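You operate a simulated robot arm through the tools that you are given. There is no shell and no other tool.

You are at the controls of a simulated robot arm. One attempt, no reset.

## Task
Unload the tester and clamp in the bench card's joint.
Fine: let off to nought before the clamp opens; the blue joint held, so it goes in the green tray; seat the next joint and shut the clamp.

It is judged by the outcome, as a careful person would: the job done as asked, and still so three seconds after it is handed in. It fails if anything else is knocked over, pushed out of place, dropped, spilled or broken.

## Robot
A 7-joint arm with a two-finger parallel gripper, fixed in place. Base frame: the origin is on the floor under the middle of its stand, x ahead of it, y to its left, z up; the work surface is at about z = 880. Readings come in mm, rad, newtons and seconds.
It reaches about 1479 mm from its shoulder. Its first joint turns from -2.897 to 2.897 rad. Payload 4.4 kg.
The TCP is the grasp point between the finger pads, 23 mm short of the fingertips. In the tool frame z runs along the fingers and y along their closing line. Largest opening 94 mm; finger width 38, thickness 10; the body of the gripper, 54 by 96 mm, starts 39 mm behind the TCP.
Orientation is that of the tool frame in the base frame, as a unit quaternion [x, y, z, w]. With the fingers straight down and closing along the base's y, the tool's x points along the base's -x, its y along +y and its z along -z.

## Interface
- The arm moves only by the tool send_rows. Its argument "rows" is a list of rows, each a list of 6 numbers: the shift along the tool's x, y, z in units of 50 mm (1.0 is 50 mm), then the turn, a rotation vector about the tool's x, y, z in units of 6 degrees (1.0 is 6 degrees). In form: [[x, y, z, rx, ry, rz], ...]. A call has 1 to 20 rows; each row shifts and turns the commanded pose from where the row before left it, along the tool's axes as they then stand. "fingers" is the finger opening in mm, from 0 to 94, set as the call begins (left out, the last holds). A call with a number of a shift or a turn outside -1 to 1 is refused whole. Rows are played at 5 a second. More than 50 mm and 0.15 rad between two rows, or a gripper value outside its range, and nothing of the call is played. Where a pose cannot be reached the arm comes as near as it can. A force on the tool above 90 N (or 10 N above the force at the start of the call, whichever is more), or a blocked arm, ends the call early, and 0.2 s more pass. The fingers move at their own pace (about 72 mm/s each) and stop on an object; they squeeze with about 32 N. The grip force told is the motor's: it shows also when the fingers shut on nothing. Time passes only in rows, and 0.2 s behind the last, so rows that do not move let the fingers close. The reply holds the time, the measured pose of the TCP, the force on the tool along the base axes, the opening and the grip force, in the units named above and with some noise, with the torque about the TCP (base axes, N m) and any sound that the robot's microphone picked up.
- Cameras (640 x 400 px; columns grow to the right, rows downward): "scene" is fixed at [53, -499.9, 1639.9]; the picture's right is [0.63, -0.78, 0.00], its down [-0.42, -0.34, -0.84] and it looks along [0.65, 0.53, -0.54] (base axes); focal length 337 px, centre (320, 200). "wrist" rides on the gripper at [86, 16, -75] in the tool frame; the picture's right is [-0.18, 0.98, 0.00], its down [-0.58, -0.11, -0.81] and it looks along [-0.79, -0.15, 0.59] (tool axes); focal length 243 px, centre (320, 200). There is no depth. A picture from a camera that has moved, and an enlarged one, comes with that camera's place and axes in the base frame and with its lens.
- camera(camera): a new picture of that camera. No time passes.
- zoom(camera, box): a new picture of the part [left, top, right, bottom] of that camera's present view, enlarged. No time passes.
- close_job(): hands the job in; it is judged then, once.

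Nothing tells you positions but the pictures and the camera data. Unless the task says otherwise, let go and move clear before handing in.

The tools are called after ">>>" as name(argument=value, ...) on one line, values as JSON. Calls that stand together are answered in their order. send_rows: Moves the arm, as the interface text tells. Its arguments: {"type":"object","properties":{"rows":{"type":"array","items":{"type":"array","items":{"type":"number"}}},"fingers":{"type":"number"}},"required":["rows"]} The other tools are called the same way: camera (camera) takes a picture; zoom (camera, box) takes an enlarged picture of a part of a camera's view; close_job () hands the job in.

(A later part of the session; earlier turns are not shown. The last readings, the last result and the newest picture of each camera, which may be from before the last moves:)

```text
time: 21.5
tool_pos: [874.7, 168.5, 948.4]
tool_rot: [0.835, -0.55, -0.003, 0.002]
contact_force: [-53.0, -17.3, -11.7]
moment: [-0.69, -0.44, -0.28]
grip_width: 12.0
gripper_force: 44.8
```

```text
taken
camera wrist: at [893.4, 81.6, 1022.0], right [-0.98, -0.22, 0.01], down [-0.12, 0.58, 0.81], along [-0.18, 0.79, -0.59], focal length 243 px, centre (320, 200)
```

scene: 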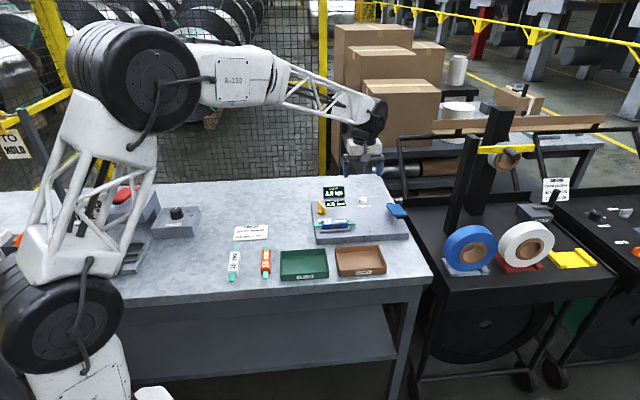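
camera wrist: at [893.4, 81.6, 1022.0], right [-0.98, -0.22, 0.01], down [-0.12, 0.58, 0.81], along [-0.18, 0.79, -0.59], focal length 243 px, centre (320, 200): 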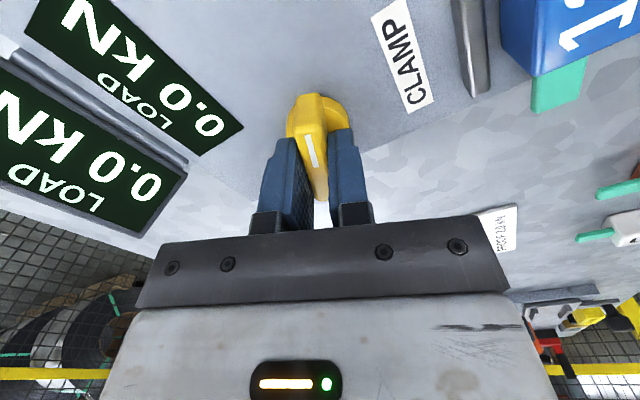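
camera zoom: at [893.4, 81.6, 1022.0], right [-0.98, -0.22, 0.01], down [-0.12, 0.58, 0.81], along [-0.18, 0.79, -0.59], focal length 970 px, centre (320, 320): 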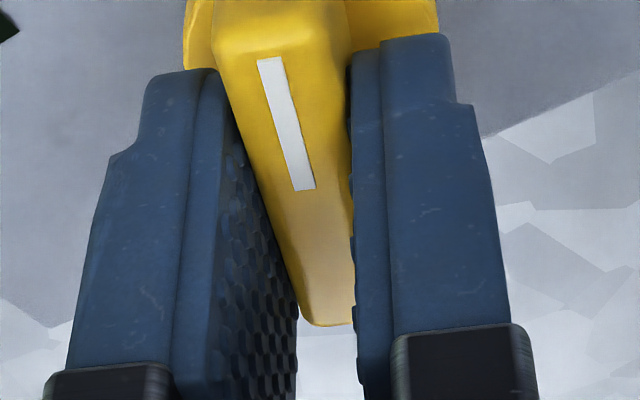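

The knob turns with the gripper (about 48° so far) and the handle is held squarely. I'll carry on, adding a small sideways correction so the side load stays low.

>>> send_rows(rows=[[0, 0.04, 0, 0, 0, 0], [0, 0.01, 0, 0, 0, -0.5], [0, 0.01, 0, 0, 0, -0.5], [0, 0.01, 0, 0, 0, -0.5], [0, 0.01, 0, 0, 0, -0.5]])

>>> zoom(camera="scene", box=[312, 198, 368, 238])

```text
time: 22.7
tool_pos: [872.6, 167.6, 948.2]
tool_rot: [0.888, -0.461, 0.0, -0.001]
contact_force: [55.7, 17.1, -28.3]
moment: [0.12, -0.57, 0.37]
grip_width: 11.9
gripper_force: 44.8
```

```text
10.00 times, centred on (340, 218) of scene
camera zoom: at [53.0, -499.9, 1639.9], right [0.63, -0.78, 0.0], down [-0.42, -0.34, -0.84], along [0.65, 0.53, -0.54], focal length 3370 px, centre (120, 20)
```

zoom: 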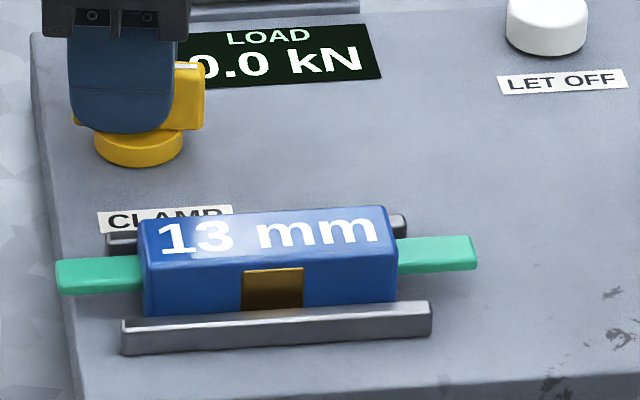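

I over-corrected, because the force has now reversed. I'll back off 2 mm and continue without the correction.

>>> send_rows(rows=[[0, -0.04, 0, 0, 0, 0], [0, 0, 0, 0, 0, 0]])

>>> send_rows(rows=[[0, 0, 0, 0, 0, -0.5], [0, 0, 0, 0, 0, -0.5]])

>>> send_rows(rows=[[0, 0, 0, 0, 0, -0.5], [0, 0, 0, 0, 0, -0.5]])

>>> zoom(camera="scene", box=[312, 198, 368, 238])

```text
time: 23.3
tool_pos: [873.5, 167.5, 948.3]
tool_rot: [0.887, -0.462, -0.002, 0.002]
contact_force: [30.5, 4.0, -9.5]
moment: [-0.59, -1.23, 0.18]
grip_width: 12.2
gripper_force: 45.2
```

```text
time: 23.9
tool_pos: [873.5, 167.0, 950.0]
tool_rot: [0.91, -0.415, -0.002, 0.001]
contact_force: [16.2, -7.0, -0.1]
moment: [-0.62, -1.38, 0.09]
grip_width: 11.9
gripper_force: 45.1
```

```text
time: 24.5
tool_pos: [872.3, 167.2, 946.6]
tool_rot: [0.931, -0.366, -0.003, 0.001]
contact_force: [-22.9, -24.6, 15.6]
moment: [-0.05, -0.07, -1.82]
grip_width: 12.3
gripper_force: 45.2
```

```text
10.00 times, centred on (340, 218) of scene
camera zoom: at [53.0, -499.9, 1639.9], right [0.63, -0.78, 0.0], down [-0.42, -0.34, -0.84], along [0.65, 0.53, -0.54], focal length 3370 px, centre (120, 20)
```

zoom: 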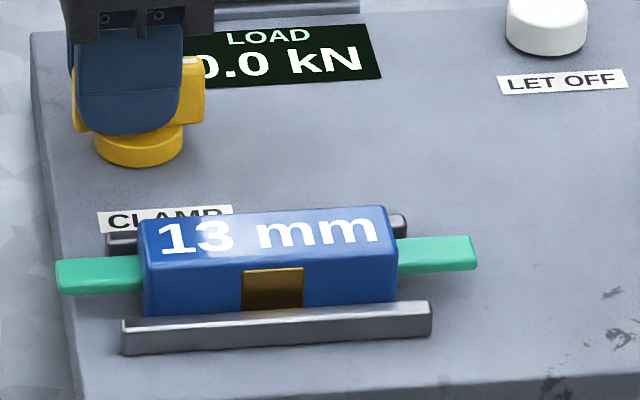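

The turning torque jumped to 1.8 Nm, so the knob has reached a stop after about 70°, with the pointer now lying along the joint. I'll look at the clamp to see whether it has opened.

>>> camera(camera="wrist")

>>> zoom(camera="wrist", box=[400, 0, 640, 150])

>>> zoom(camera="scene", box=[316, 210, 360, 238])

```text
taken
camera wrist: at [924.4, 95.7, 1022.3], right [-0.8, -0.59, 0.01], down [-0.35, 0.48, 0.81], along [-0.48, 0.65, -0.59], focal length 243 px, centre (320, 200)
```

wrist: 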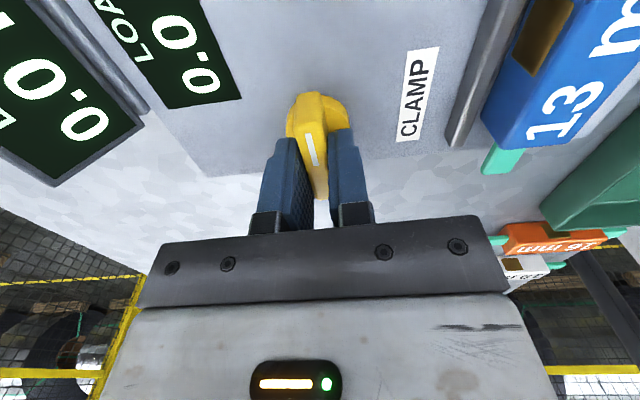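

```text
2.67 times, centred on (520, 75) of wrist
camera zoom: at [924.4, 95.7, 1022.3], right [-0.8, -0.59, 0.01], down [-0.35, 0.48, 0.81], along [-0.48, 0.65, -0.59], focal length 647 px, centre (-213, 533)
```

zoom: 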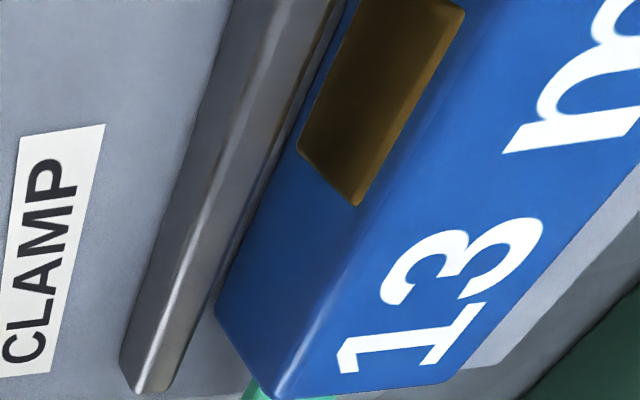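

```text
14.29 times, centred on (338, 224) of scene
camera zoom: at [53.0, -499.9, 1639.9], right [0.63, -0.78, 0.0], down [-0.42, -0.34, -0.84], along [0.65, 0.53, -0.54], focal length 4815 px, centre (63, -143)
```

zoom: 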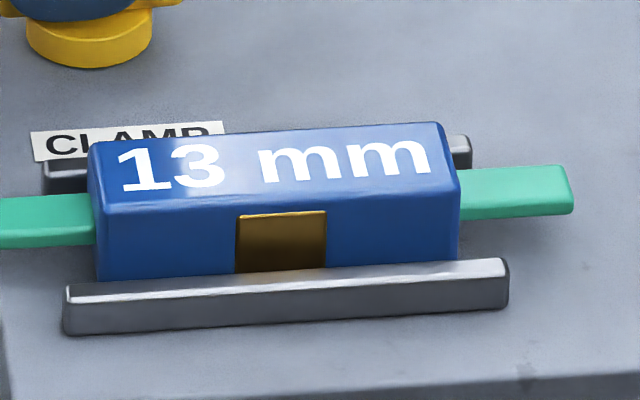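

The rails look fixed in place, so the clamp acts inside the seat. About 69° between two stops fits a shut-to-open throw. I'll ease off the torque, release the knob and rise clear, then confirm the knob stays put.

>>> send_rows(rows=[[0, 0, 0, 0, 0, 0.4], [0, 0, 0, 0, 0, 0]])

>>> send_rows(rows=[[0, 0, 0, 0, 0, 0], [0, 0, 0, 0, 0, 0], [0, 0, -0.5, 0, 0, 0], [0, 0, -0.8, 0, 0, 0], [0, 0, -0.8, 0, 0, 0]], fingers=40)

>>> zoom(camera="scene", box=[305, 170, 385, 230])

>>> camera(camera="wrist")

```text
time: 25.1
tool_pos: [872.3, 166.1, 948.8]
tool_rot: [0.923, -0.385, -0.002, 0.001]
contact_force: [-33.0, -31.5, 21.2]
moment: [0.81, 0.64, -0.24]
grip_width: 12.2
gripper_force: 45.2
```

```text
time: 26.3
tool_pos: [870.4, 168.6, 1051.9]
tool_rot: [0.923, -0.385, -0.003, 0.002]
contact_force: [0.0, -0.6, -0.3]
moment: [0.03, -0.05, -0.03]
grip_width: 39.9
gripper_force: 0.1
```

```text
6.67 times, centred on (345, 200) of scene
camera zoom: at [53.0, -499.9, 1639.9], right [0.63, -0.78, 0.0], down [-0.42, -0.34, -0.84], along [0.65, 0.53, -0.54], focal length 2247 px, centre (153, 200)
```

zoom: 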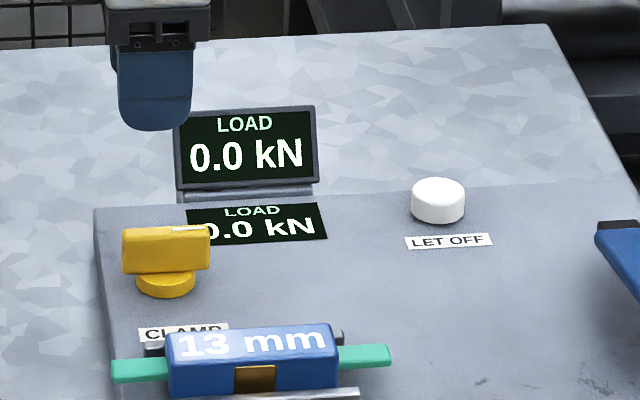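

```text
taken
camera wrist: at [918.7, 95.2, 1126.1], right [-0.83, -0.56, 0.01], down [-0.33, 0.49, 0.81], along [-0.46, 0.67, -0.59], focal length 243 px, centre (320, 200)
```

wrist: 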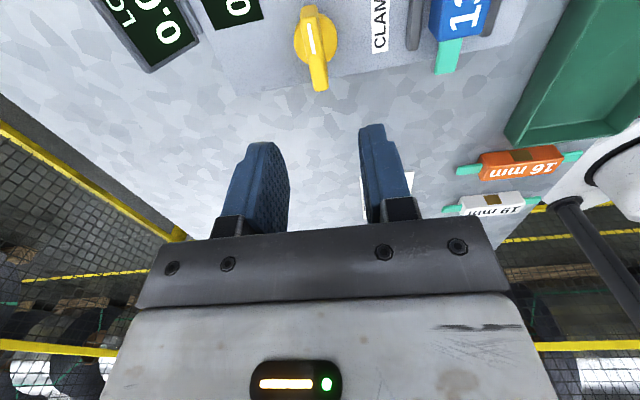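

The knob holds its new position, pointing along the joint, and the load is still 0.0. Next I'll move over the blue joint with the fingers set to close across its body, and check the alignment from height.

>>> send_rows(rows=[[0.288, 0.668, 0.28, 0, 0, -0.05], [0.288, 0.668, 0.28, 0, 0, 0], [0.288, 0.668, 0.28, 0, 0, 0], [0, 0, 0, 0, 0, 0]], fingers=60)

>>> camera(camera="wrist")

>>> zoom(camera="scene", box=[290, 180, 386, 240])

```text
time: 27.3
tool_pos: [832.0, 66.2, 1011.2]
tool_rot: [0.924, -0.383, -0.001, 0.002]
contact_force: [-0.4, 0.9, -0.2]
moment: [0.03, 0.03, 0.0]
grip_width: 59.9
gripper_force: 0.0
```

```text
taken
camera wrist: at [880.8, -7.2, 1085.4], right [-0.82, -0.57, 0.0], down [-0.33, 0.49, 0.81], along [-0.46, 0.66, -0.59], focal length 243 px, centre (320, 200)
```

wrist: 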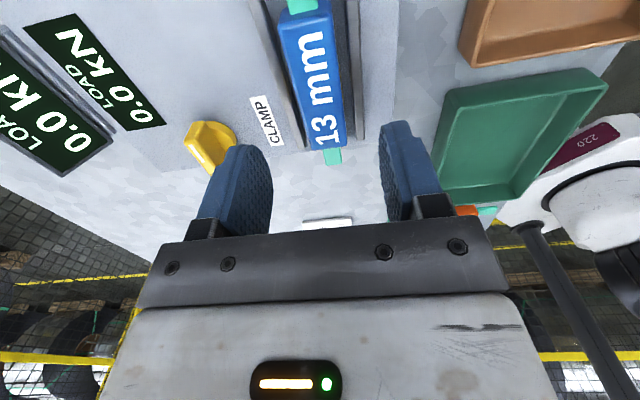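

```text
6.67 times, centred on (338, 210) of scene
camera zoom: at [53.0, -499.9, 1639.9], right [0.63, -0.78, 0.0], down [-0.42, -0.34, -0.84], along [0.65, 0.53, -0.54], focal length 2247 px, centre (200, 133)
```

zoom: 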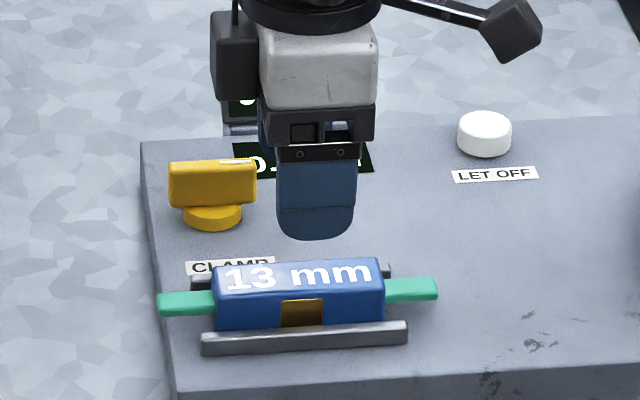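

The body is centred under the fingers. I'll zoom in to see how the rails lie beside it before going down.

>>> zoom(camera="wrist", box=[240, 0, 400, 100])

>>> zoom(camera="wrist", box=[240, 70, 400, 170])

```text
4.00 times, centred on (320, 50) of wrist
camera zoom: at [880.8, -7.2, 1085.4], right [-0.82, -0.57, 0.0], down [-0.33, 0.49, 0.81], along [-0.46, 0.66, -0.59], focal length 970 px, centre (320, 800)
```

zoom: 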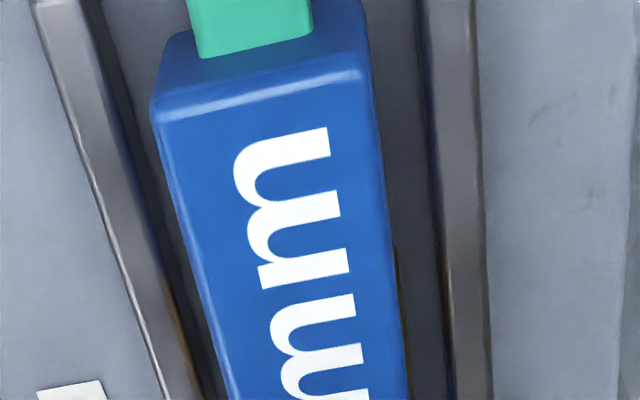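

```text
4.00 times, centred on (320, 120) of wrist
camera zoom: at [880.8, -7.2, 1085.4], right [-0.82, -0.57, 0.0], down [-0.33, 0.49, 0.81], along [-0.46, 0.66, -0.59], focal length 970 px, centre (320, 520)
```

zoom: 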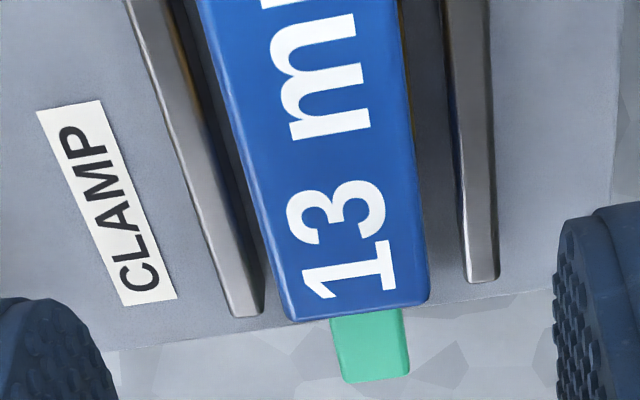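

The rails stand about 8 mm off the body on each side, which is less than a finger's thickness, so the fingertips must stay above the rail tops at roughly z 920. I'll come down in stages.

>>> send_rows(rows=[[0, 0, 0.4, 0, 0, 0], [0, 0, 0.4, 0, 0, 0], [0, 0, 0.36, 0, 0, 0], [0, 0, 0, 0, 0, 0]], fingers=60)

>>> camera(camera="wrist")

>>> zoom(camera="scene", box=[306, 200, 370, 240])

```text
time: 28.3
tool_pos: [834.3, 65.9, 951.3]
tool_rot: [0.924, -0.382, -0.001, 0.001]
contact_force: [0.5, -0.3, 0.1]
moment: [-0.01, 0.04, 0.01]
grip_width: 60.1
gripper_force: 0.0
```

```text
taken
camera wrist: at [883.5, -7.5, 1025.1], right [-0.82, -0.57, 0.0], down [-0.33, 0.49, 0.81], along [-0.46, 0.66, -0.59], focal length 243 px, centre (320, 200)
```

wrist: 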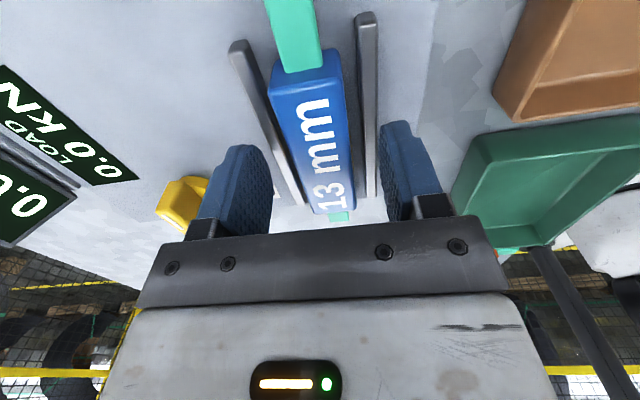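

```text
10.00 times, centred on (338, 220) of scene
camera zoom: at [53.0, -499.9, 1639.9], right [0.63, -0.78, 0.0], down [-0.42, -0.34, -0.84], along [0.65, 0.53, -0.54], focal length 3370 px, centre (140, 0)
```

zoom: 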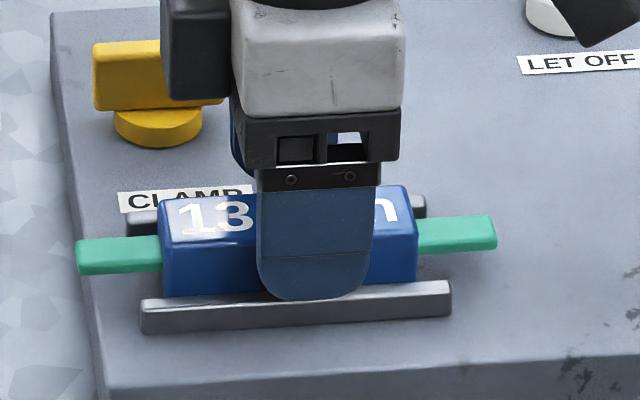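

The fingers straddle the body, and the tips are at about z 928, above the rails (about 919). I'll go 5 mm lower and close on the body.

>>> send_rows(rows=[[0, 0, 0.1, 0, 0, 0], [0, 0, 0, 0, 0, 0]], fingers=60)

>>> send_rows(rows=[[0, 0, 0, 0, 0, 0], [0, 0, 0, 0, 0, 0], [0, 0, 0, 0, 0, 0]], fingers=20)

>>> zoom(camera="scene", box=[306, 200, 370, 240])

>>> zoom(camera="wrist", box=[220, 40, 420, 240])

```text
time: 28.9
tool_pos: [834.2, 65.2, 946.6]
tool_rot: [0.924, -0.383, -0.002, 0.001]
contact_force: [0.0, 0.5, -0.4]
moment: [0.01, -0.02, -0.03]
grip_width: 60.0
gripper_force: 0.0
```

```text
time: 29.7
tool_pos: [833.3, 65.4, 947.5]
tool_rot: [0.924, -0.382, -0.001, 0.001]
contact_force: [-0.2, 0.5, 0.8]
moment: [0.03, -0.01, 0.03]
grip_width: 29.4
gripper_force: 31.8
```

```text
10.00 times, centred on (338, 220) of scene
camera zoom: at [53.0, -499.9, 1639.9], right [0.63, -0.78, 0.0], down [-0.42, -0.34, -0.84], along [0.65, 0.53, -0.54], focal length 3370 px, centre (140, 0)
```

zoom: 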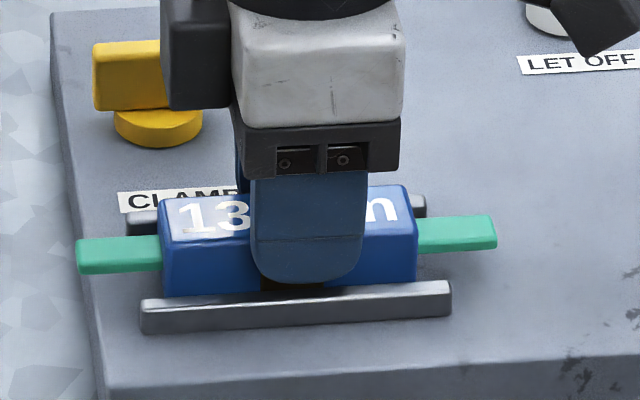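

```text
2.00 times, centred on (320, 140) of wrist
camera zoom: at [882.8, -8.1, 1021.5], right [-0.82, -0.57, 0.0], down [-0.33, 0.49, 0.81], along [-0.46, 0.66, -0.59], focal length 485 px, centre (320, 320)
```

zoom: 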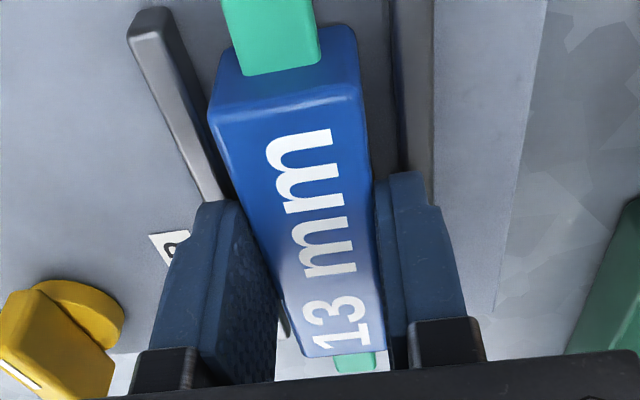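

The body is gripped at 29.4 mm with no side load. I'll lift a few millimetres to confirm the clamp really is open.

>>> send_rows(rows=[[0, 0, -0.04, 0, 0, 0], [0, 0, -0.04, 0, 0, 0]])

>>> zoom(camera="scene", box=[306, 200, 370, 240])

```text
time: 30.3
tool_pos: [834.1, 65.1, 952.1]
tool_rot: [0.924, -0.383, -0.002, 0.001]
contact_force: [0.1, 0.3, -1.7]
moment: [-0.01, -0.03, 0.02]
grip_width: 29.3
gripper_force: 31.8
```

```text
10.00 times, centred on (338, 220) of scene
camera zoom: at [53.0, -499.9, 1639.9], right [0.63, -0.78, 0.0], down [-0.42, -0.34, -0.84], along [0.65, 0.53, -0.54], focal length 3370 px, centre (140, 0)
```

zoom: 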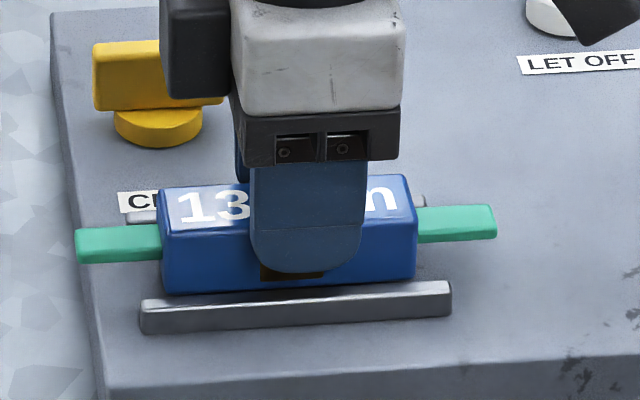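

The joint lifts freely, so the clamp is open. I'll raise it clear and look at the empty seat.

>>> send_rows(rows=[[0, 0, -0.3, 0, 0, 0], [0, 0, -0.7, 0, 0, 0], [0, 0, -0.8, 0, 0, 0], [0, 0, 0, 0, 0, 0]])

>>> zoom(camera="scene", box=[306, 200, 370, 240])

>>> zoom(camera="scene", box=[270, 170, 398, 250])

>>> camera(camera="wrist")

```text
time: 31.3
tool_pos: [832.1, 65.6, 1043.3]
tool_rot: [0.924, -0.384, -0.001, 0.001]
contact_force: [0.5, 0.5, 0.0]
moment: [-0.01, -0.01, 0.0]
grip_width: 20.0
gripper_force: 0.0
```

```text
10.00 times, centred on (338, 220) of scene
camera zoom: at [53.0, -499.9, 1639.9], right [0.63, -0.78, 0.0], down [-0.42, -0.34, -0.84], along [0.65, 0.53, -0.54], focal length 3370 px, centre (140, 0)
```

zoom: 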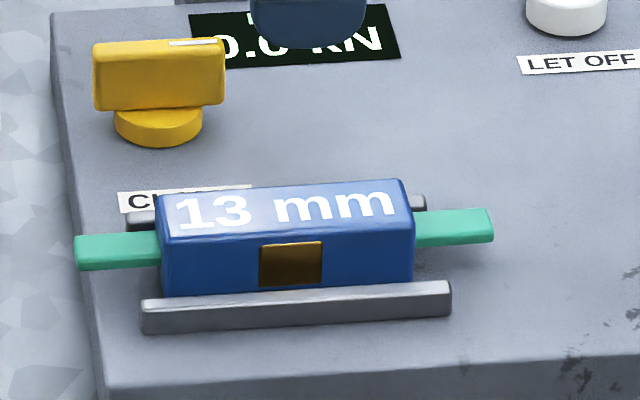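

```text
5.00 times, centred on (334, 210) of scene
camera zoom: at [53.0, -499.9, 1639.9], right [0.63, -0.78, 0.0], down [-0.42, -0.34, -0.84], along [0.65, 0.53, -0.54], focal length 1685 px, centre (250, 150)
```

zoom: 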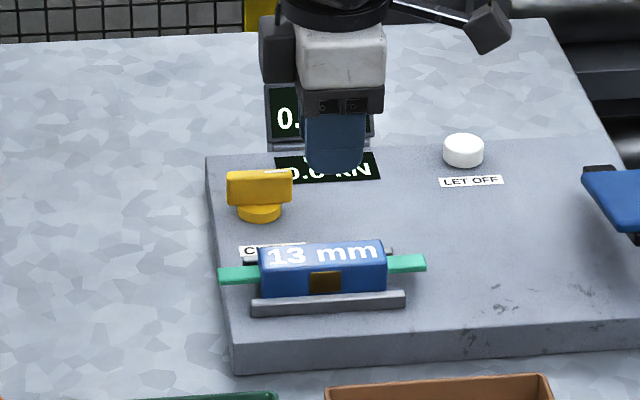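

```text
taken
camera wrist: at [881.8, -7.2, 1116.8], right [-0.82, -0.57, 0.0], down [-0.33, 0.49, 0.81], along [-0.46, 0.66, -0.59], focal length 243 px, centre (320, 200)
```

wrist: 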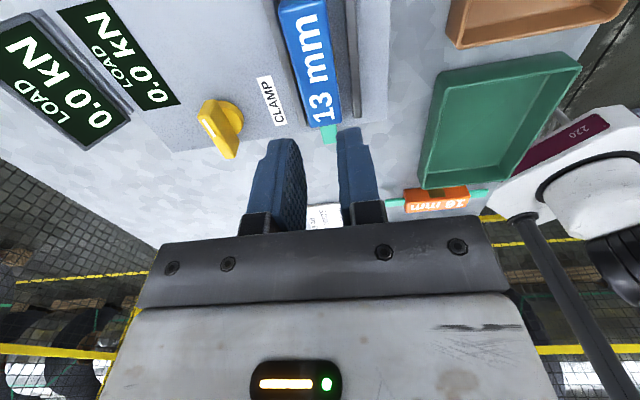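

The grip slipped during the faster part of the lift and the joint fell a few millimetres back into its seat. It is upright and in place. I'll check its exact position, then grip deeper and lift much more gently.

>>> zoom(camera="wrist", box=[240, 0, 400, 100])

>>> zoom(camera="wrist", box=[240, 60, 400, 160])

>>> zoom(camera="scene", box=[316, 210, 360, 238])

```text
4.00 times, centred on (320, 50) of wrist
camera zoom: at [881.8, -7.2, 1116.8], right [-0.82, -0.57, 0.0], down [-0.33, 0.49, 0.81], along [-0.46, 0.66, -0.59], focal length 970 px, centre (320, 800)
```

zoom: 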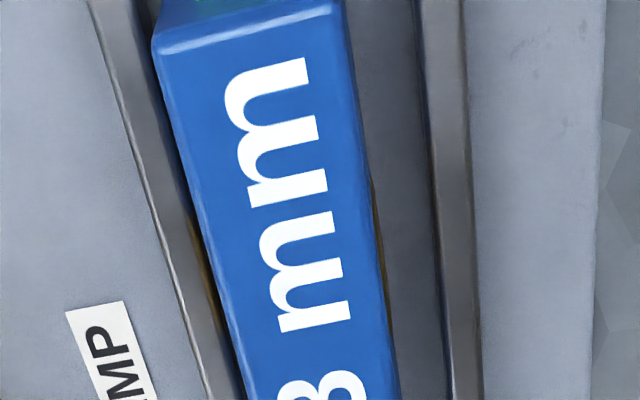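

```text
4.00 times, centred on (320, 110) of wrist
camera zoom: at [881.8, -7.2, 1116.8], right [-0.82, -0.57, 0.0], down [-0.33, 0.49, 0.81], along [-0.46, 0.66, -0.59], focal length 970 px, centre (320, 560)
```

zoom: 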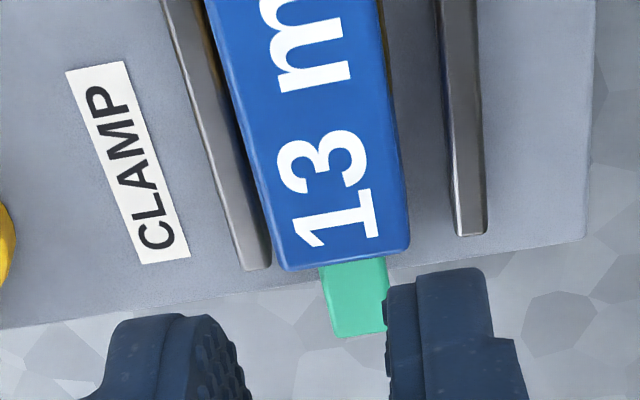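

```text
14.29 times, centred on (338, 224) of scene
camera zoom: at [53.0, -499.9, 1639.9], right [0.63, -0.78, 0.0], down [-0.42, -0.34, -0.84], along [0.65, 0.53, -0.54], focal length 4815 px, centre (63, -143)
```

zoom: 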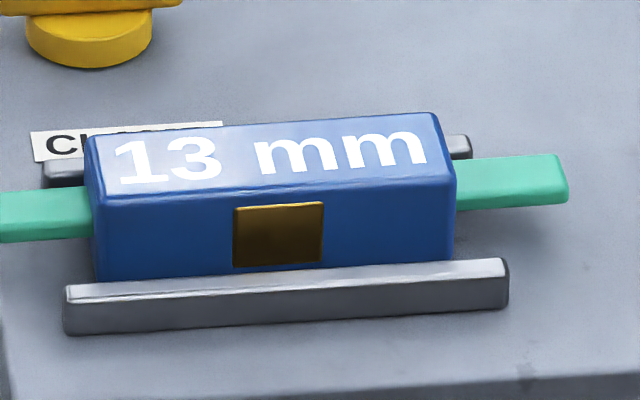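

The joint now rests about 3.5 mm back from where it was, still seated between the rails. I'll come down again with the fingers at 40 mm and feel for the rail tops, so I can grip as deep as possible.

>>> send_rows(rows=[[0, -0.04, 0.5, 0, 0, 0], [0, 0, 0.5, 0, 0, 0], [0, 0, 0.4, 0, 0, 0], [0, 0, 0.3, 0, 0, 0], [0, 0, 0, 0, 0, 0]], fingers=40)

>>> zoom(camera="wrist", box=[220, 60, 420, 220])

>>> zoom(camera="scene", box=[306, 200, 370, 240])

```text
time: 32.5
tool_pos: [837.2, 68.2, 958.9]
tool_rot: [0.924, -0.383, -0.001, 0.002]
contact_force: [0.1, -0.5, 0.1]
moment: [0.02, -0.01, -0.03]
grip_width: 39.8
gripper_force: 0.0
```

```text
2.50 times, centred on (320, 140) of wrist
camera zoom: at [887.0, -4.8, 1032.8], right [-0.82, -0.57, 0.0], down [-0.33, 0.49, 0.81], along [-0.46, 0.66, -0.59], focal length 606 px, centre (320, 350)
```

zoom: 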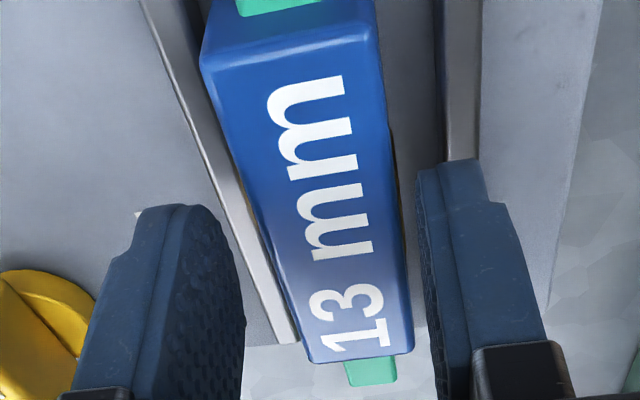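

```text
10.00 times, centred on (338, 220) of scene
camera zoom: at [53.0, -499.9, 1639.9], right [0.63, -0.78, 0.0], down [-0.42, -0.34, -0.84], along [0.65, 0.53, -0.54], focal length 3370 px, centre (140, 0)
```

zoom: 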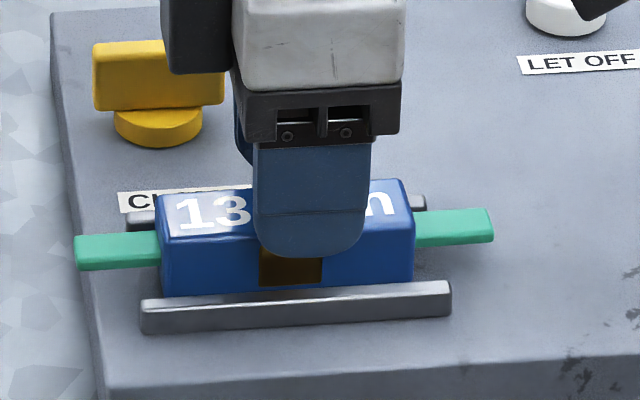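

I'm slightly too far back. I'll shift 2 mm forward and keep going down in small steps, watching the force.

>>> send_rows(rows=[[0, 0.04, 0.1, 0, 0, 0], [0, 0, 0.1, 0, 0, 0], [0, 0, 0.04, 0, 0, 0], [0, 0, 0, 0, 0, 0]])

>>> send_rows(rows=[[0, 0, 0.03, 0, 0, 0], [0, 0, 0, 0, 0, 0]])

>>> send_rows(rows=[[0, 0, 0.02, 0, 0, 0], [0, 0, 0, 0, 0, 0]])

>>> zoom(camera="scene", box=[306, 200, 370, 240])

>>> zoom(camera="wrist", box=[220, 60, 420, 220])

```text
time: 33.5
tool_pos: [833.1, 66.4, 945.8]
tool_rot: [0.924, -0.383, -0.002, 0.001]
contact_force: [0.1, -0.4, -0.7]
moment: [0.02, -0.02, 0.01]
grip_width: 40.1
gripper_force: 0.0
```

```text
time: 34.1
tool_pos: [834.6, 65.7, 945.1]
tool_rot: [0.924, -0.382, -0.001, 0.001]
contact_force: [-0.8, 1.4, 16.0]
moment: [0.07, -0.43, 0.01]
grip_width: 39.9
gripper_force: 0.2
```

```text
time: 34.7
tool_pos: [834.4, 66.5, 943.8]
tool_rot: [0.924, -0.383, 0.0, 0.0]
contact_force: [5.0, -8.6, 43.3]
moment: [0.5, -0.44, 0.24]
grip_width: 39.0
gripper_force: 0.0
```

```text
10.00 times, centred on (338, 220) of scene
camera zoom: at [53.0, -499.9, 1639.9], right [0.63, -0.78, 0.0], down [-0.42, -0.34, -0.84], along [0.65, 0.53, -0.54], focal length 3370 px, centre (140, 0)
```

zoom: 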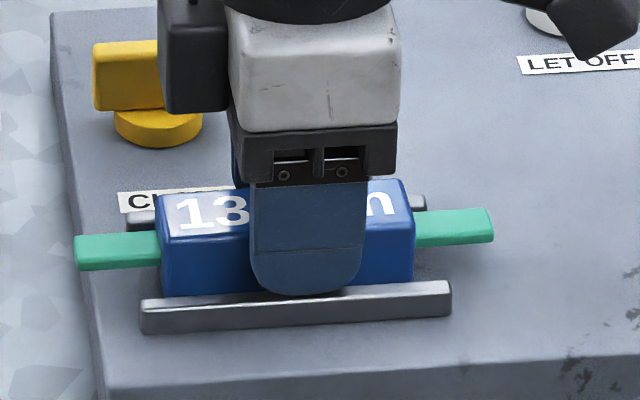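

```text
2.50 times, centred on (320, 140) of wrist
camera zoom: at [883.4, -6.4, 1019.3], right [-0.83, -0.56, 0.0], down [-0.33, 0.49, 0.81], along [-0.46, 0.66, -0.59], focal length 606 px, centre (320, 350)
```

zoom: 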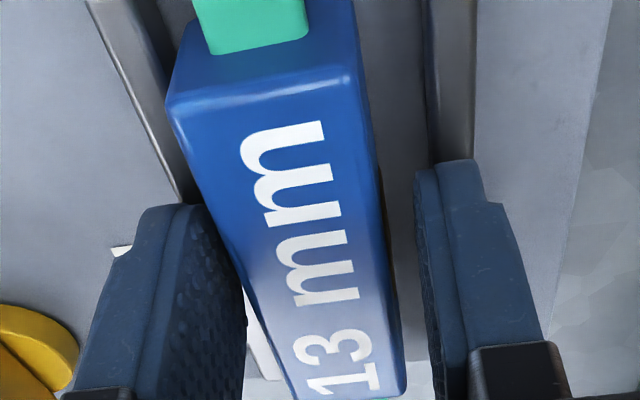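

I felt the rail tops at a tip height of about 922, so the first grip was already nearly as deep as it can go. I'll ease up 2 mm, close with the full squeeze, and lift very slowly while checking the hold.

>>> send_rows(rows=[[0, 0, -0.045, 0, 0, 0], [0, 0, 0, 0, 0, 0]])

>>> send_rows(rows=[[0, 0, 0, 0, 0, 0], [0, 0, 0, 0, 0, 0], [0, 0, 0, 0, 0, 0], [0, 0, 0, 0, 0, 0]], fingers=0)

>>> send_rows(rows=[[0, 0, -0.02, 0, 0, 0], [0, 0, -0.02, 0, 0, 0], [0, 0, -0.02, 0, 0, 0], [0, 0, -0.02, 0, 0, 0]])

>>> zoom(camera="scene", box=[306, 200, 370, 240])

>>> zoom(camera="wrist", box=[220, 60, 420, 220])

```text
time: 35.3
tool_pos: [834.0, 66.0, 946.2]
tool_rot: [0.924, -0.382, -0.001, 0.002]
contact_force: [19.8, -20.2, 35.8]
moment: [-0.33, -1.57, -0.71]
grip_width: 40.1
gripper_force: 0.1
```

```text
time: 36.3
tool_pos: [833.9, 67.7, 944.9]
tool_rot: [0.924, -0.381, 0.0, 0.0]
contact_force: [4.9, 30.9, 45.2]
moment: [1.23, -0.79, 0.34]
grip_width: 29.3
gripper_force: 32.6
```

```text
time: 37.3
tool_pos: [832.5, 65.7, 947.6]
tool_rot: [0.924, -0.383, -0.003, 0.002]
contact_force: [0.1, -0.2, 0.1]
moment: [-0.03, 0.0, -0.01]
grip_width: 29.3
gripper_force: 31.7
```

```text
10.00 times, centred on (338, 220) of scene
camera zoom: at [53.0, -499.9, 1639.9], right [0.63, -0.78, 0.0], down [-0.42, -0.34, -0.84], along [0.65, 0.53, -0.54], focal length 3370 px, centre (140, 0)
```

zoom: 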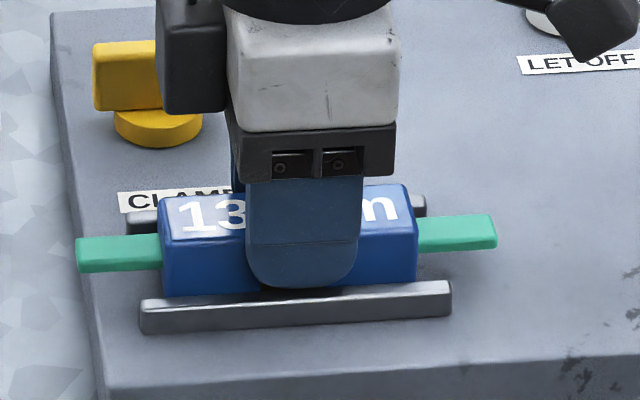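

```text
2.50 times, centred on (320, 140) of wrist
camera zoom: at [881.4, -7.3, 1019.9], right [-0.83, -0.56, 0.01], down [-0.33, 0.49, 0.81], along [-0.46, 0.66, -0.59], focal length 606 px, centre (320, 350)
```

zoom: 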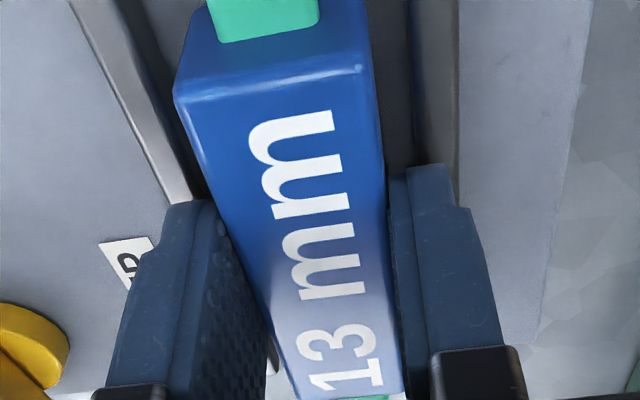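

The joint is gripped again and re-centred. I'll continue the slow lift.

>>> send_rows(rows=[[0, 0, -0.03, 0, 0, 0], [0, 0, -0.03, 0, 0, 0], [0, 0, -0.03, 0, 0, 0], [0, 0, -0.03, 0, 0, 0], [0, 0, -0.03, 0, 0, 0], [0, 0, -0.03, 0, 0, 0]])

>>> zoom(camera="scene", box=[306, 200, 370, 240])

>>> zoom(camera="wrist", box=[220, 60, 420, 220])

```text
time: 38.7
tool_pos: [832.4, 66.1, 958.0]
tool_rot: [0.924, -0.383, -0.001, 0.002]
contact_force: [0.7, -0.3, -0.7]
moment: [0.01, -0.03, -0.01]
grip_width: 29.0
gripper_force: 31.6
```

```text
10.00 times, centred on (338, 220) of scene
camera zoom: at [53.0, -499.9, 1639.9], right [0.63, -0.78, 0.0], down [-0.42, -0.34, -0.84], along [0.65, 0.53, -0.54], focal length 3370 px, centre (140, 0)
```

zoom: 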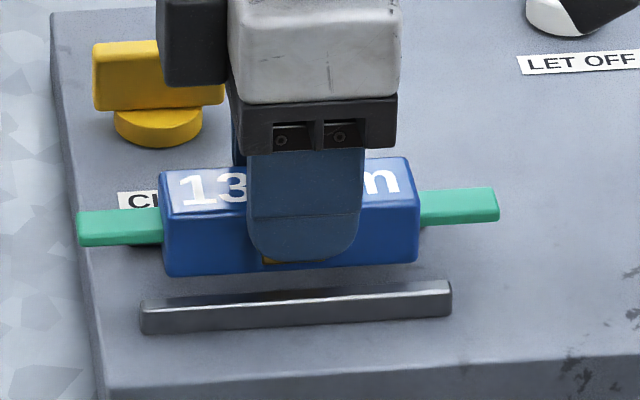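

```text
2.50 times, centred on (320, 140) of wrist
camera zoom: at [881.7, -7.1, 1031.3], right [-0.82, -0.57, 0.0], down [-0.33, 0.49, 0.81], along [-0.46, 0.66, -0.59], focal length 606 px, centre (320, 350)
```

zoom: 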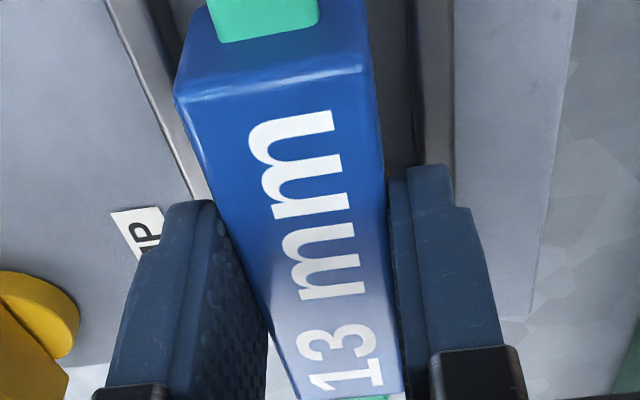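

The joint is clear of the rails and hasn't moved in the grip. I'll raise it a bit more, still slowly, then carry it to the green tray, turning about 30° so its 149 mm length lies diagonally inside.

>>> send_rows(rows=[[0, 0, -0.04, 0, 0, 0], [0, 0, -0.05, 0, 0, 0], [0, 0, -0.06, 0, 0, 0], [0, 0, -0.06, 0, 0, 0], [0, 0, -0.06, 0, 0, 0], [0, 0, -0.06, 0, 0, 0], [0, 0, -0.06, 0, 0, 0], [0, 0, -0.05, 0, 0, 0], [0, 0, -0.03, 0, 0, 0], [0, 0, 0, 0, 0, 0]])

>>> zoom(camera="wrist", box=[220, 60, 420, 220])

>>> zoom(camera="scene", box=[270, 190, 398, 290])

```text
time: 40.9
tool_pos: [833.6, 65.9, 980.9]
tool_rot: [0.924, -0.382, -0.001, 0.002]
contact_force: [0.5, -0.8, -0.7]
moment: [0.02, 0.02, -0.01]
grip_width: 28.9
gripper_force: 32.1
```

```text
2.50 times, centred on (320, 140) of wrist
camera zoom: at [883.2, -6.2, 1055.5], right [-0.82, -0.57, 0.0], down [-0.33, 0.49, 0.81], along [-0.46, 0.66, -0.59], focal length 606 px, centre (320, 350)
```

zoom: 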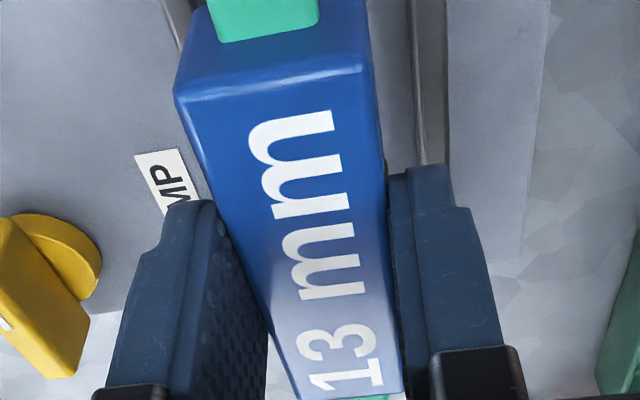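

```text
4.00 times, centred on (334, 240) of scene
camera zoom: at [53.0, -499.9, 1639.9], right [0.63, -0.78, 0.0], down [-0.42, -0.34, -0.84], along [0.65, 0.53, -0.54], focal length 1348 px, centre (264, 40)
```

zoom: 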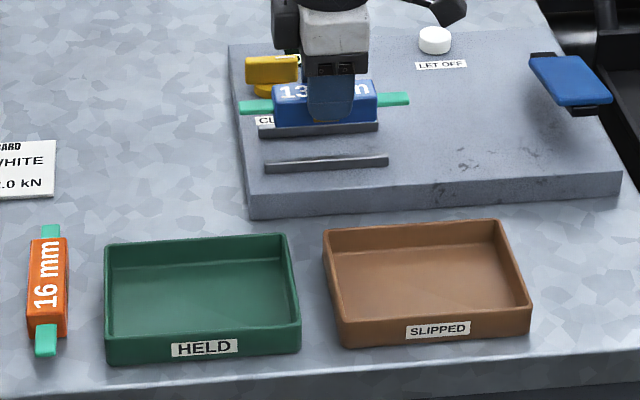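

The joint is held steady. I'll carry it slowly towards the tray.

>>> send_rows(rows=[[-0.04, 0.05, 0, 0, 0, 0], [-0.0743, 0.0942, 0, 0, 0, 0], [-0.0743, 0.0942, 0, 0, 0, 0], [-0.0743, 0.0942, 0, 0, 0, 0], [-0.0743, 0.0942, 0, 0, 0, 0], [-0.0743, 0.0942, 0, 0, 0, 0], [-0.0743, 0.0942, 0, 0, 0, 0], [-0.0743, 0.0942, 0, 0, 0, 0], [-0.0743, 0.0942, 0, 0, 0, 0], [-0.0743, 0.0942, 0, 0, 0, 0], [-0.0743, 0.0942, 0, 0, 0, 0], [-0.0743, 0.0942, 0, 0, 0, 0], [-0.0743, 0.0942, 0, 0, 0, 0], [-0.0743, 0.0942, 0, 0, 0, 0], [-0.0743, 0.0942, 0, 0, 0, 0], [-0.0743, 0.0942, 0, 0, 0, 0], [-0.0743, 0.0942, 0, 0, 0, 0], [-0.04, 0.05, 0, 0, 0, 0]])

>>> zoom(camera="scene", box=[270, 190, 398, 290])

```text
time: 44.7
tool_pos: [731.5, 53.1, 980.8]
tool_rot: [0.924, -0.382, -0.003, 0.002]
contact_force: [0.5, -0.3, 0.1]
moment: [0.03, 0.02, 0.0]
grip_width: 29.1
gripper_force: 32.5
```

```text
4.00 times, centred on (334, 240) of scene
camera zoom: at [53.0, -499.9, 1639.9], right [0.63, -0.78, 0.0], down [-0.42, -0.34, -0.84], along [0.65, 0.53, -0.54], focal length 1348 px, centre (264, 40)
```

zoom: 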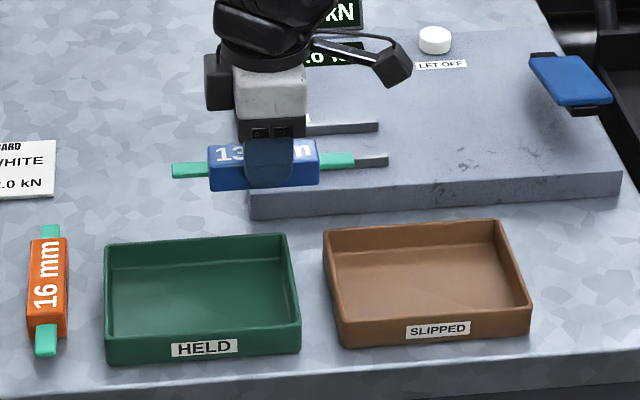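

It's still secure. I'll finish the move to above the tray and turn the joint to the diagonal.

>>> send_rows(rows=[[-0.04, 0.05, 0, 0, 0, 0], [-0.0745, 0.0925, 0, 0, 0, 0], [-0.0745, 0.0925, 0, 0, 0, 0], [-0.0745, 0.0925, 0, 0, 0, 0], [-0.0745, 0.0925, 0, 0, 0, 0], [-0.0745, 0.0925, 0, 0, 0, 0], [-0.0745, 0.0925, 0, 0, 0, 0], [-0.0745, 0.0925, 0, 0, 0, 0], [-0.0745, 0.0925, 0, 0, 0, 0], [-0.0745, 0.0925, 0, 0, 0, 0], [-0.0745, 0.0925, 0, 0, 0, 0], [-0.0745, 0.0925, 0, 0, 0, 0], [-0.0745, 0.0925, 0, 0, 0, 0], [-0.0745, 0.0925, 0, 0, 0, 0], [-0.0745, 0.0925, 0, 0, 0, 0], [-0.0745, 0.0925, 0, 0, 0, 0], [-0.04, 0.045, 0, 0, 0, 0]])

>>> send_rows(rows=[[0, 0, 0, 0, 0, 0.2], [0, 0, 0, 0, 0, 0.34], [0, 0, 0, 0, 0, 0.34], [0, 0, 0, 0, 0, 0.34], [0, 0, 0, 0, 0, 0.34], [0, 0, 0, 0, 0, 0.34], [0, 0, 0, 0, 0, 0.34], [0, 0, 0, 0, 0, 0.34], [0, 0, 0, 0, 0, 0.34], [0, 0, 0, 0, 0, 0.34], [0, 0, 0, 0, 0, 0.34], [0, 0, 0, 0, 0, 0.34], [0, 0, 0, 0, 0, 0.34], [0, 0, 0, 0, 0, 0.34], [0, 0, 0, 0, 0, 0.34], [0, 0, 0, 0, 0, 0.12], [0, 0, 0, 0, 0, 0]])

>>> zoom(camera="scene", box=[260, 210, 356, 290])

>>> camera(camera="wrist")

```text
time: 48.3
tool_pos: [637.3, 43.4, 982.7]
tool_rot: [0.924, -0.383, -0.001, 0.001]
contact_force: [0.3, 0.4, -0.8]
moment: [-0.02, 0.0, -0.01]
grip_width: 29.5
gripper_force: 31.6
```

```text
time: 51.9
tool_pos: [639.0, 44.8, 981.9]
tool_rot: [0.791, -0.612, -0.001, 0.002]
contact_force: [-0.7, -0.2, -0.8]
moment: [0.02, 0.02, 0.01]
grip_width: 29.3
gripper_force: 31.9
```

```text
5.00 times, centred on (308, 250) of scene
camera zoom: at [53.0, -499.9, 1639.9], right [0.63, -0.78, 0.0], down [-0.42, -0.34, -0.84], along [0.65, 0.53, -0.54], focal length 1685 px, centre (380, -50)
```

zoom: 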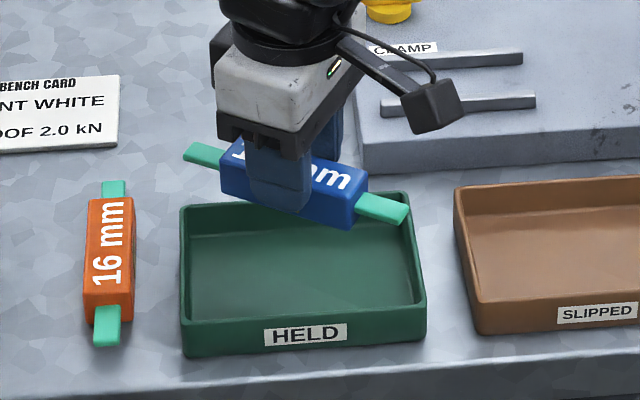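

```text
taken
camera wrist: at [643.8, -43.7, 1056.3], right [-1.0, -0.07, 0.0], down [-0.04, 0.59, 0.81], along [-0.06, 0.8, -0.59], focal length 243 px, centre (320, 200)
```

wrist: 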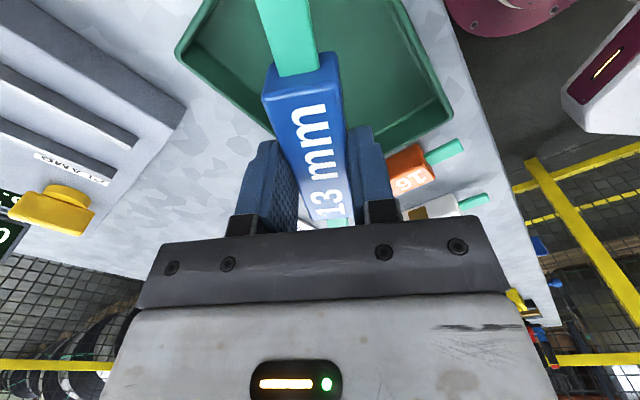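

The joint hangs about 5 mm off centre in the grip, so I need to shift slightly before lowering. I'll zoom in on the tray rim to check the fit.

>>> zoom(camera="scene", box=[276, 244, 334, 284])

>>> zoom(camera="wrist", box=[160, 0, 480, 200])

```text
10.00 times, centred on (305, 264) of scene
camera zoom: at [53.0, -499.9, 1639.9], right [0.63, -0.78, 0.0], down [-0.42, -0.34, -0.84], along [0.65, 0.53, -0.54], focal length 3370 px, centre (470, -440)
```

zoom: 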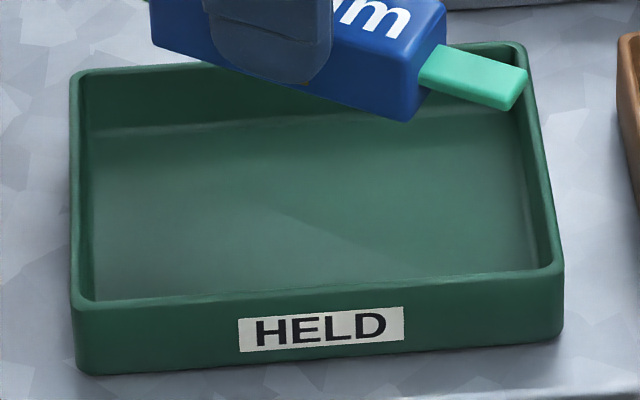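

```text
2.00 times, centred on (320, 100) of wrist
camera zoom: at [643.8, -43.7, 1056.3], right [-1.0, -0.07, 0.0], down [-0.04, 0.59, 0.81], along [-0.06, 0.8, -0.59], focal length 485 px, centre (320, 400)
```

zoom: 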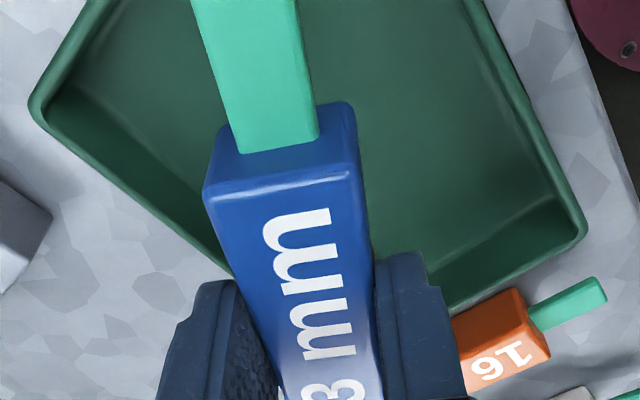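

The walls are thin, about 3–4 mm, so there is roughly 2 mm of margin all round. I'll shift to centre the joint and lower it slowly.

>>> send_rows(rows=[[0.05, 0.013, 0, 0, 0, 0], [0.054, 0.014, 0, 0, 0, 0], [0, 0, 0.05, 0, 0, 0], [0, 0, 0.08, 0, 0, 0], [0, 0, 0.08, 0, 0, 0], [0, 0, 0.08, 0, 0, 0], [0, 0, 0.08, 0, 0, 0], [0, 0, 0.08, 0, 0, 0], [0, 0, 0.08, 0, 0, 0], [0, 0, 0.04, 0, 0, 0], [0, 0, 0, 0, 0, 0]])

>>> zoom(camera="scene", box=[264, 234, 344, 284])

>>> zoom(camera="wrist", box=[160, 0, 480, 200])

```text
time: 54.3
tool_pos: [638.6, 37.3, 954.2]
tool_rot: [0.79, -0.612, -0.001, 0.001]
contact_force: [-0.1, 0.2, -0.3]
moment: [-0.03, -0.01, 0.0]
grip_width: 29.4
gripper_force: 31.9
```

```text
8.00 times, centred on (304, 259) of scene
camera zoom: at [53.0, -499.9, 1639.9], right [0.63, -0.78, 0.0], down [-0.42, -0.34, -0.84], along [0.65, 0.53, -0.54], focal length 2696 px, centre (448, -272)
```

zoom: 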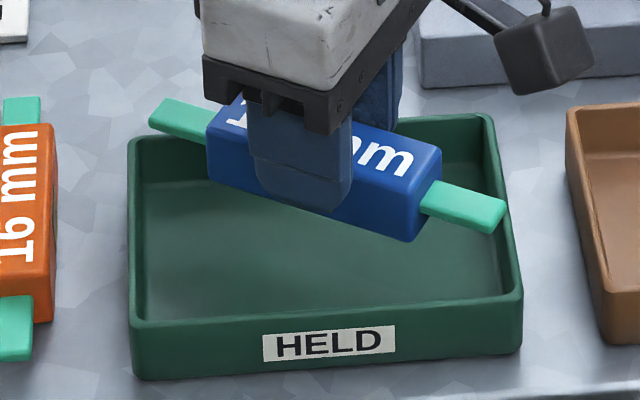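

```text
2.00 times, centred on (320, 100) of wrist
camera zoom: at [643.5, -50.2, 1027.5], right [-1.0, -0.07, 0.0], down [-0.04, 0.59, 0.81], along [-0.06, 0.8, -0.59], focal length 485 px, centre (320, 400)
```

zoom: 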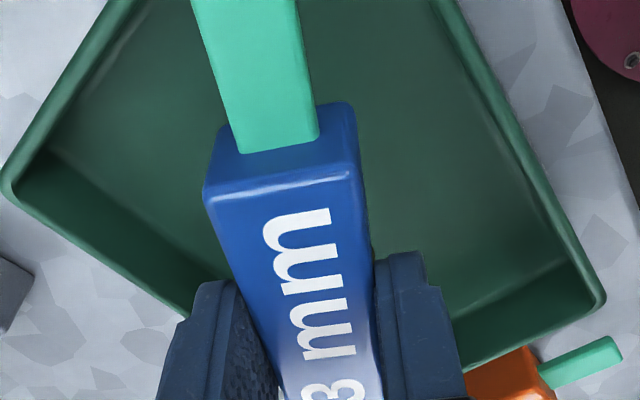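

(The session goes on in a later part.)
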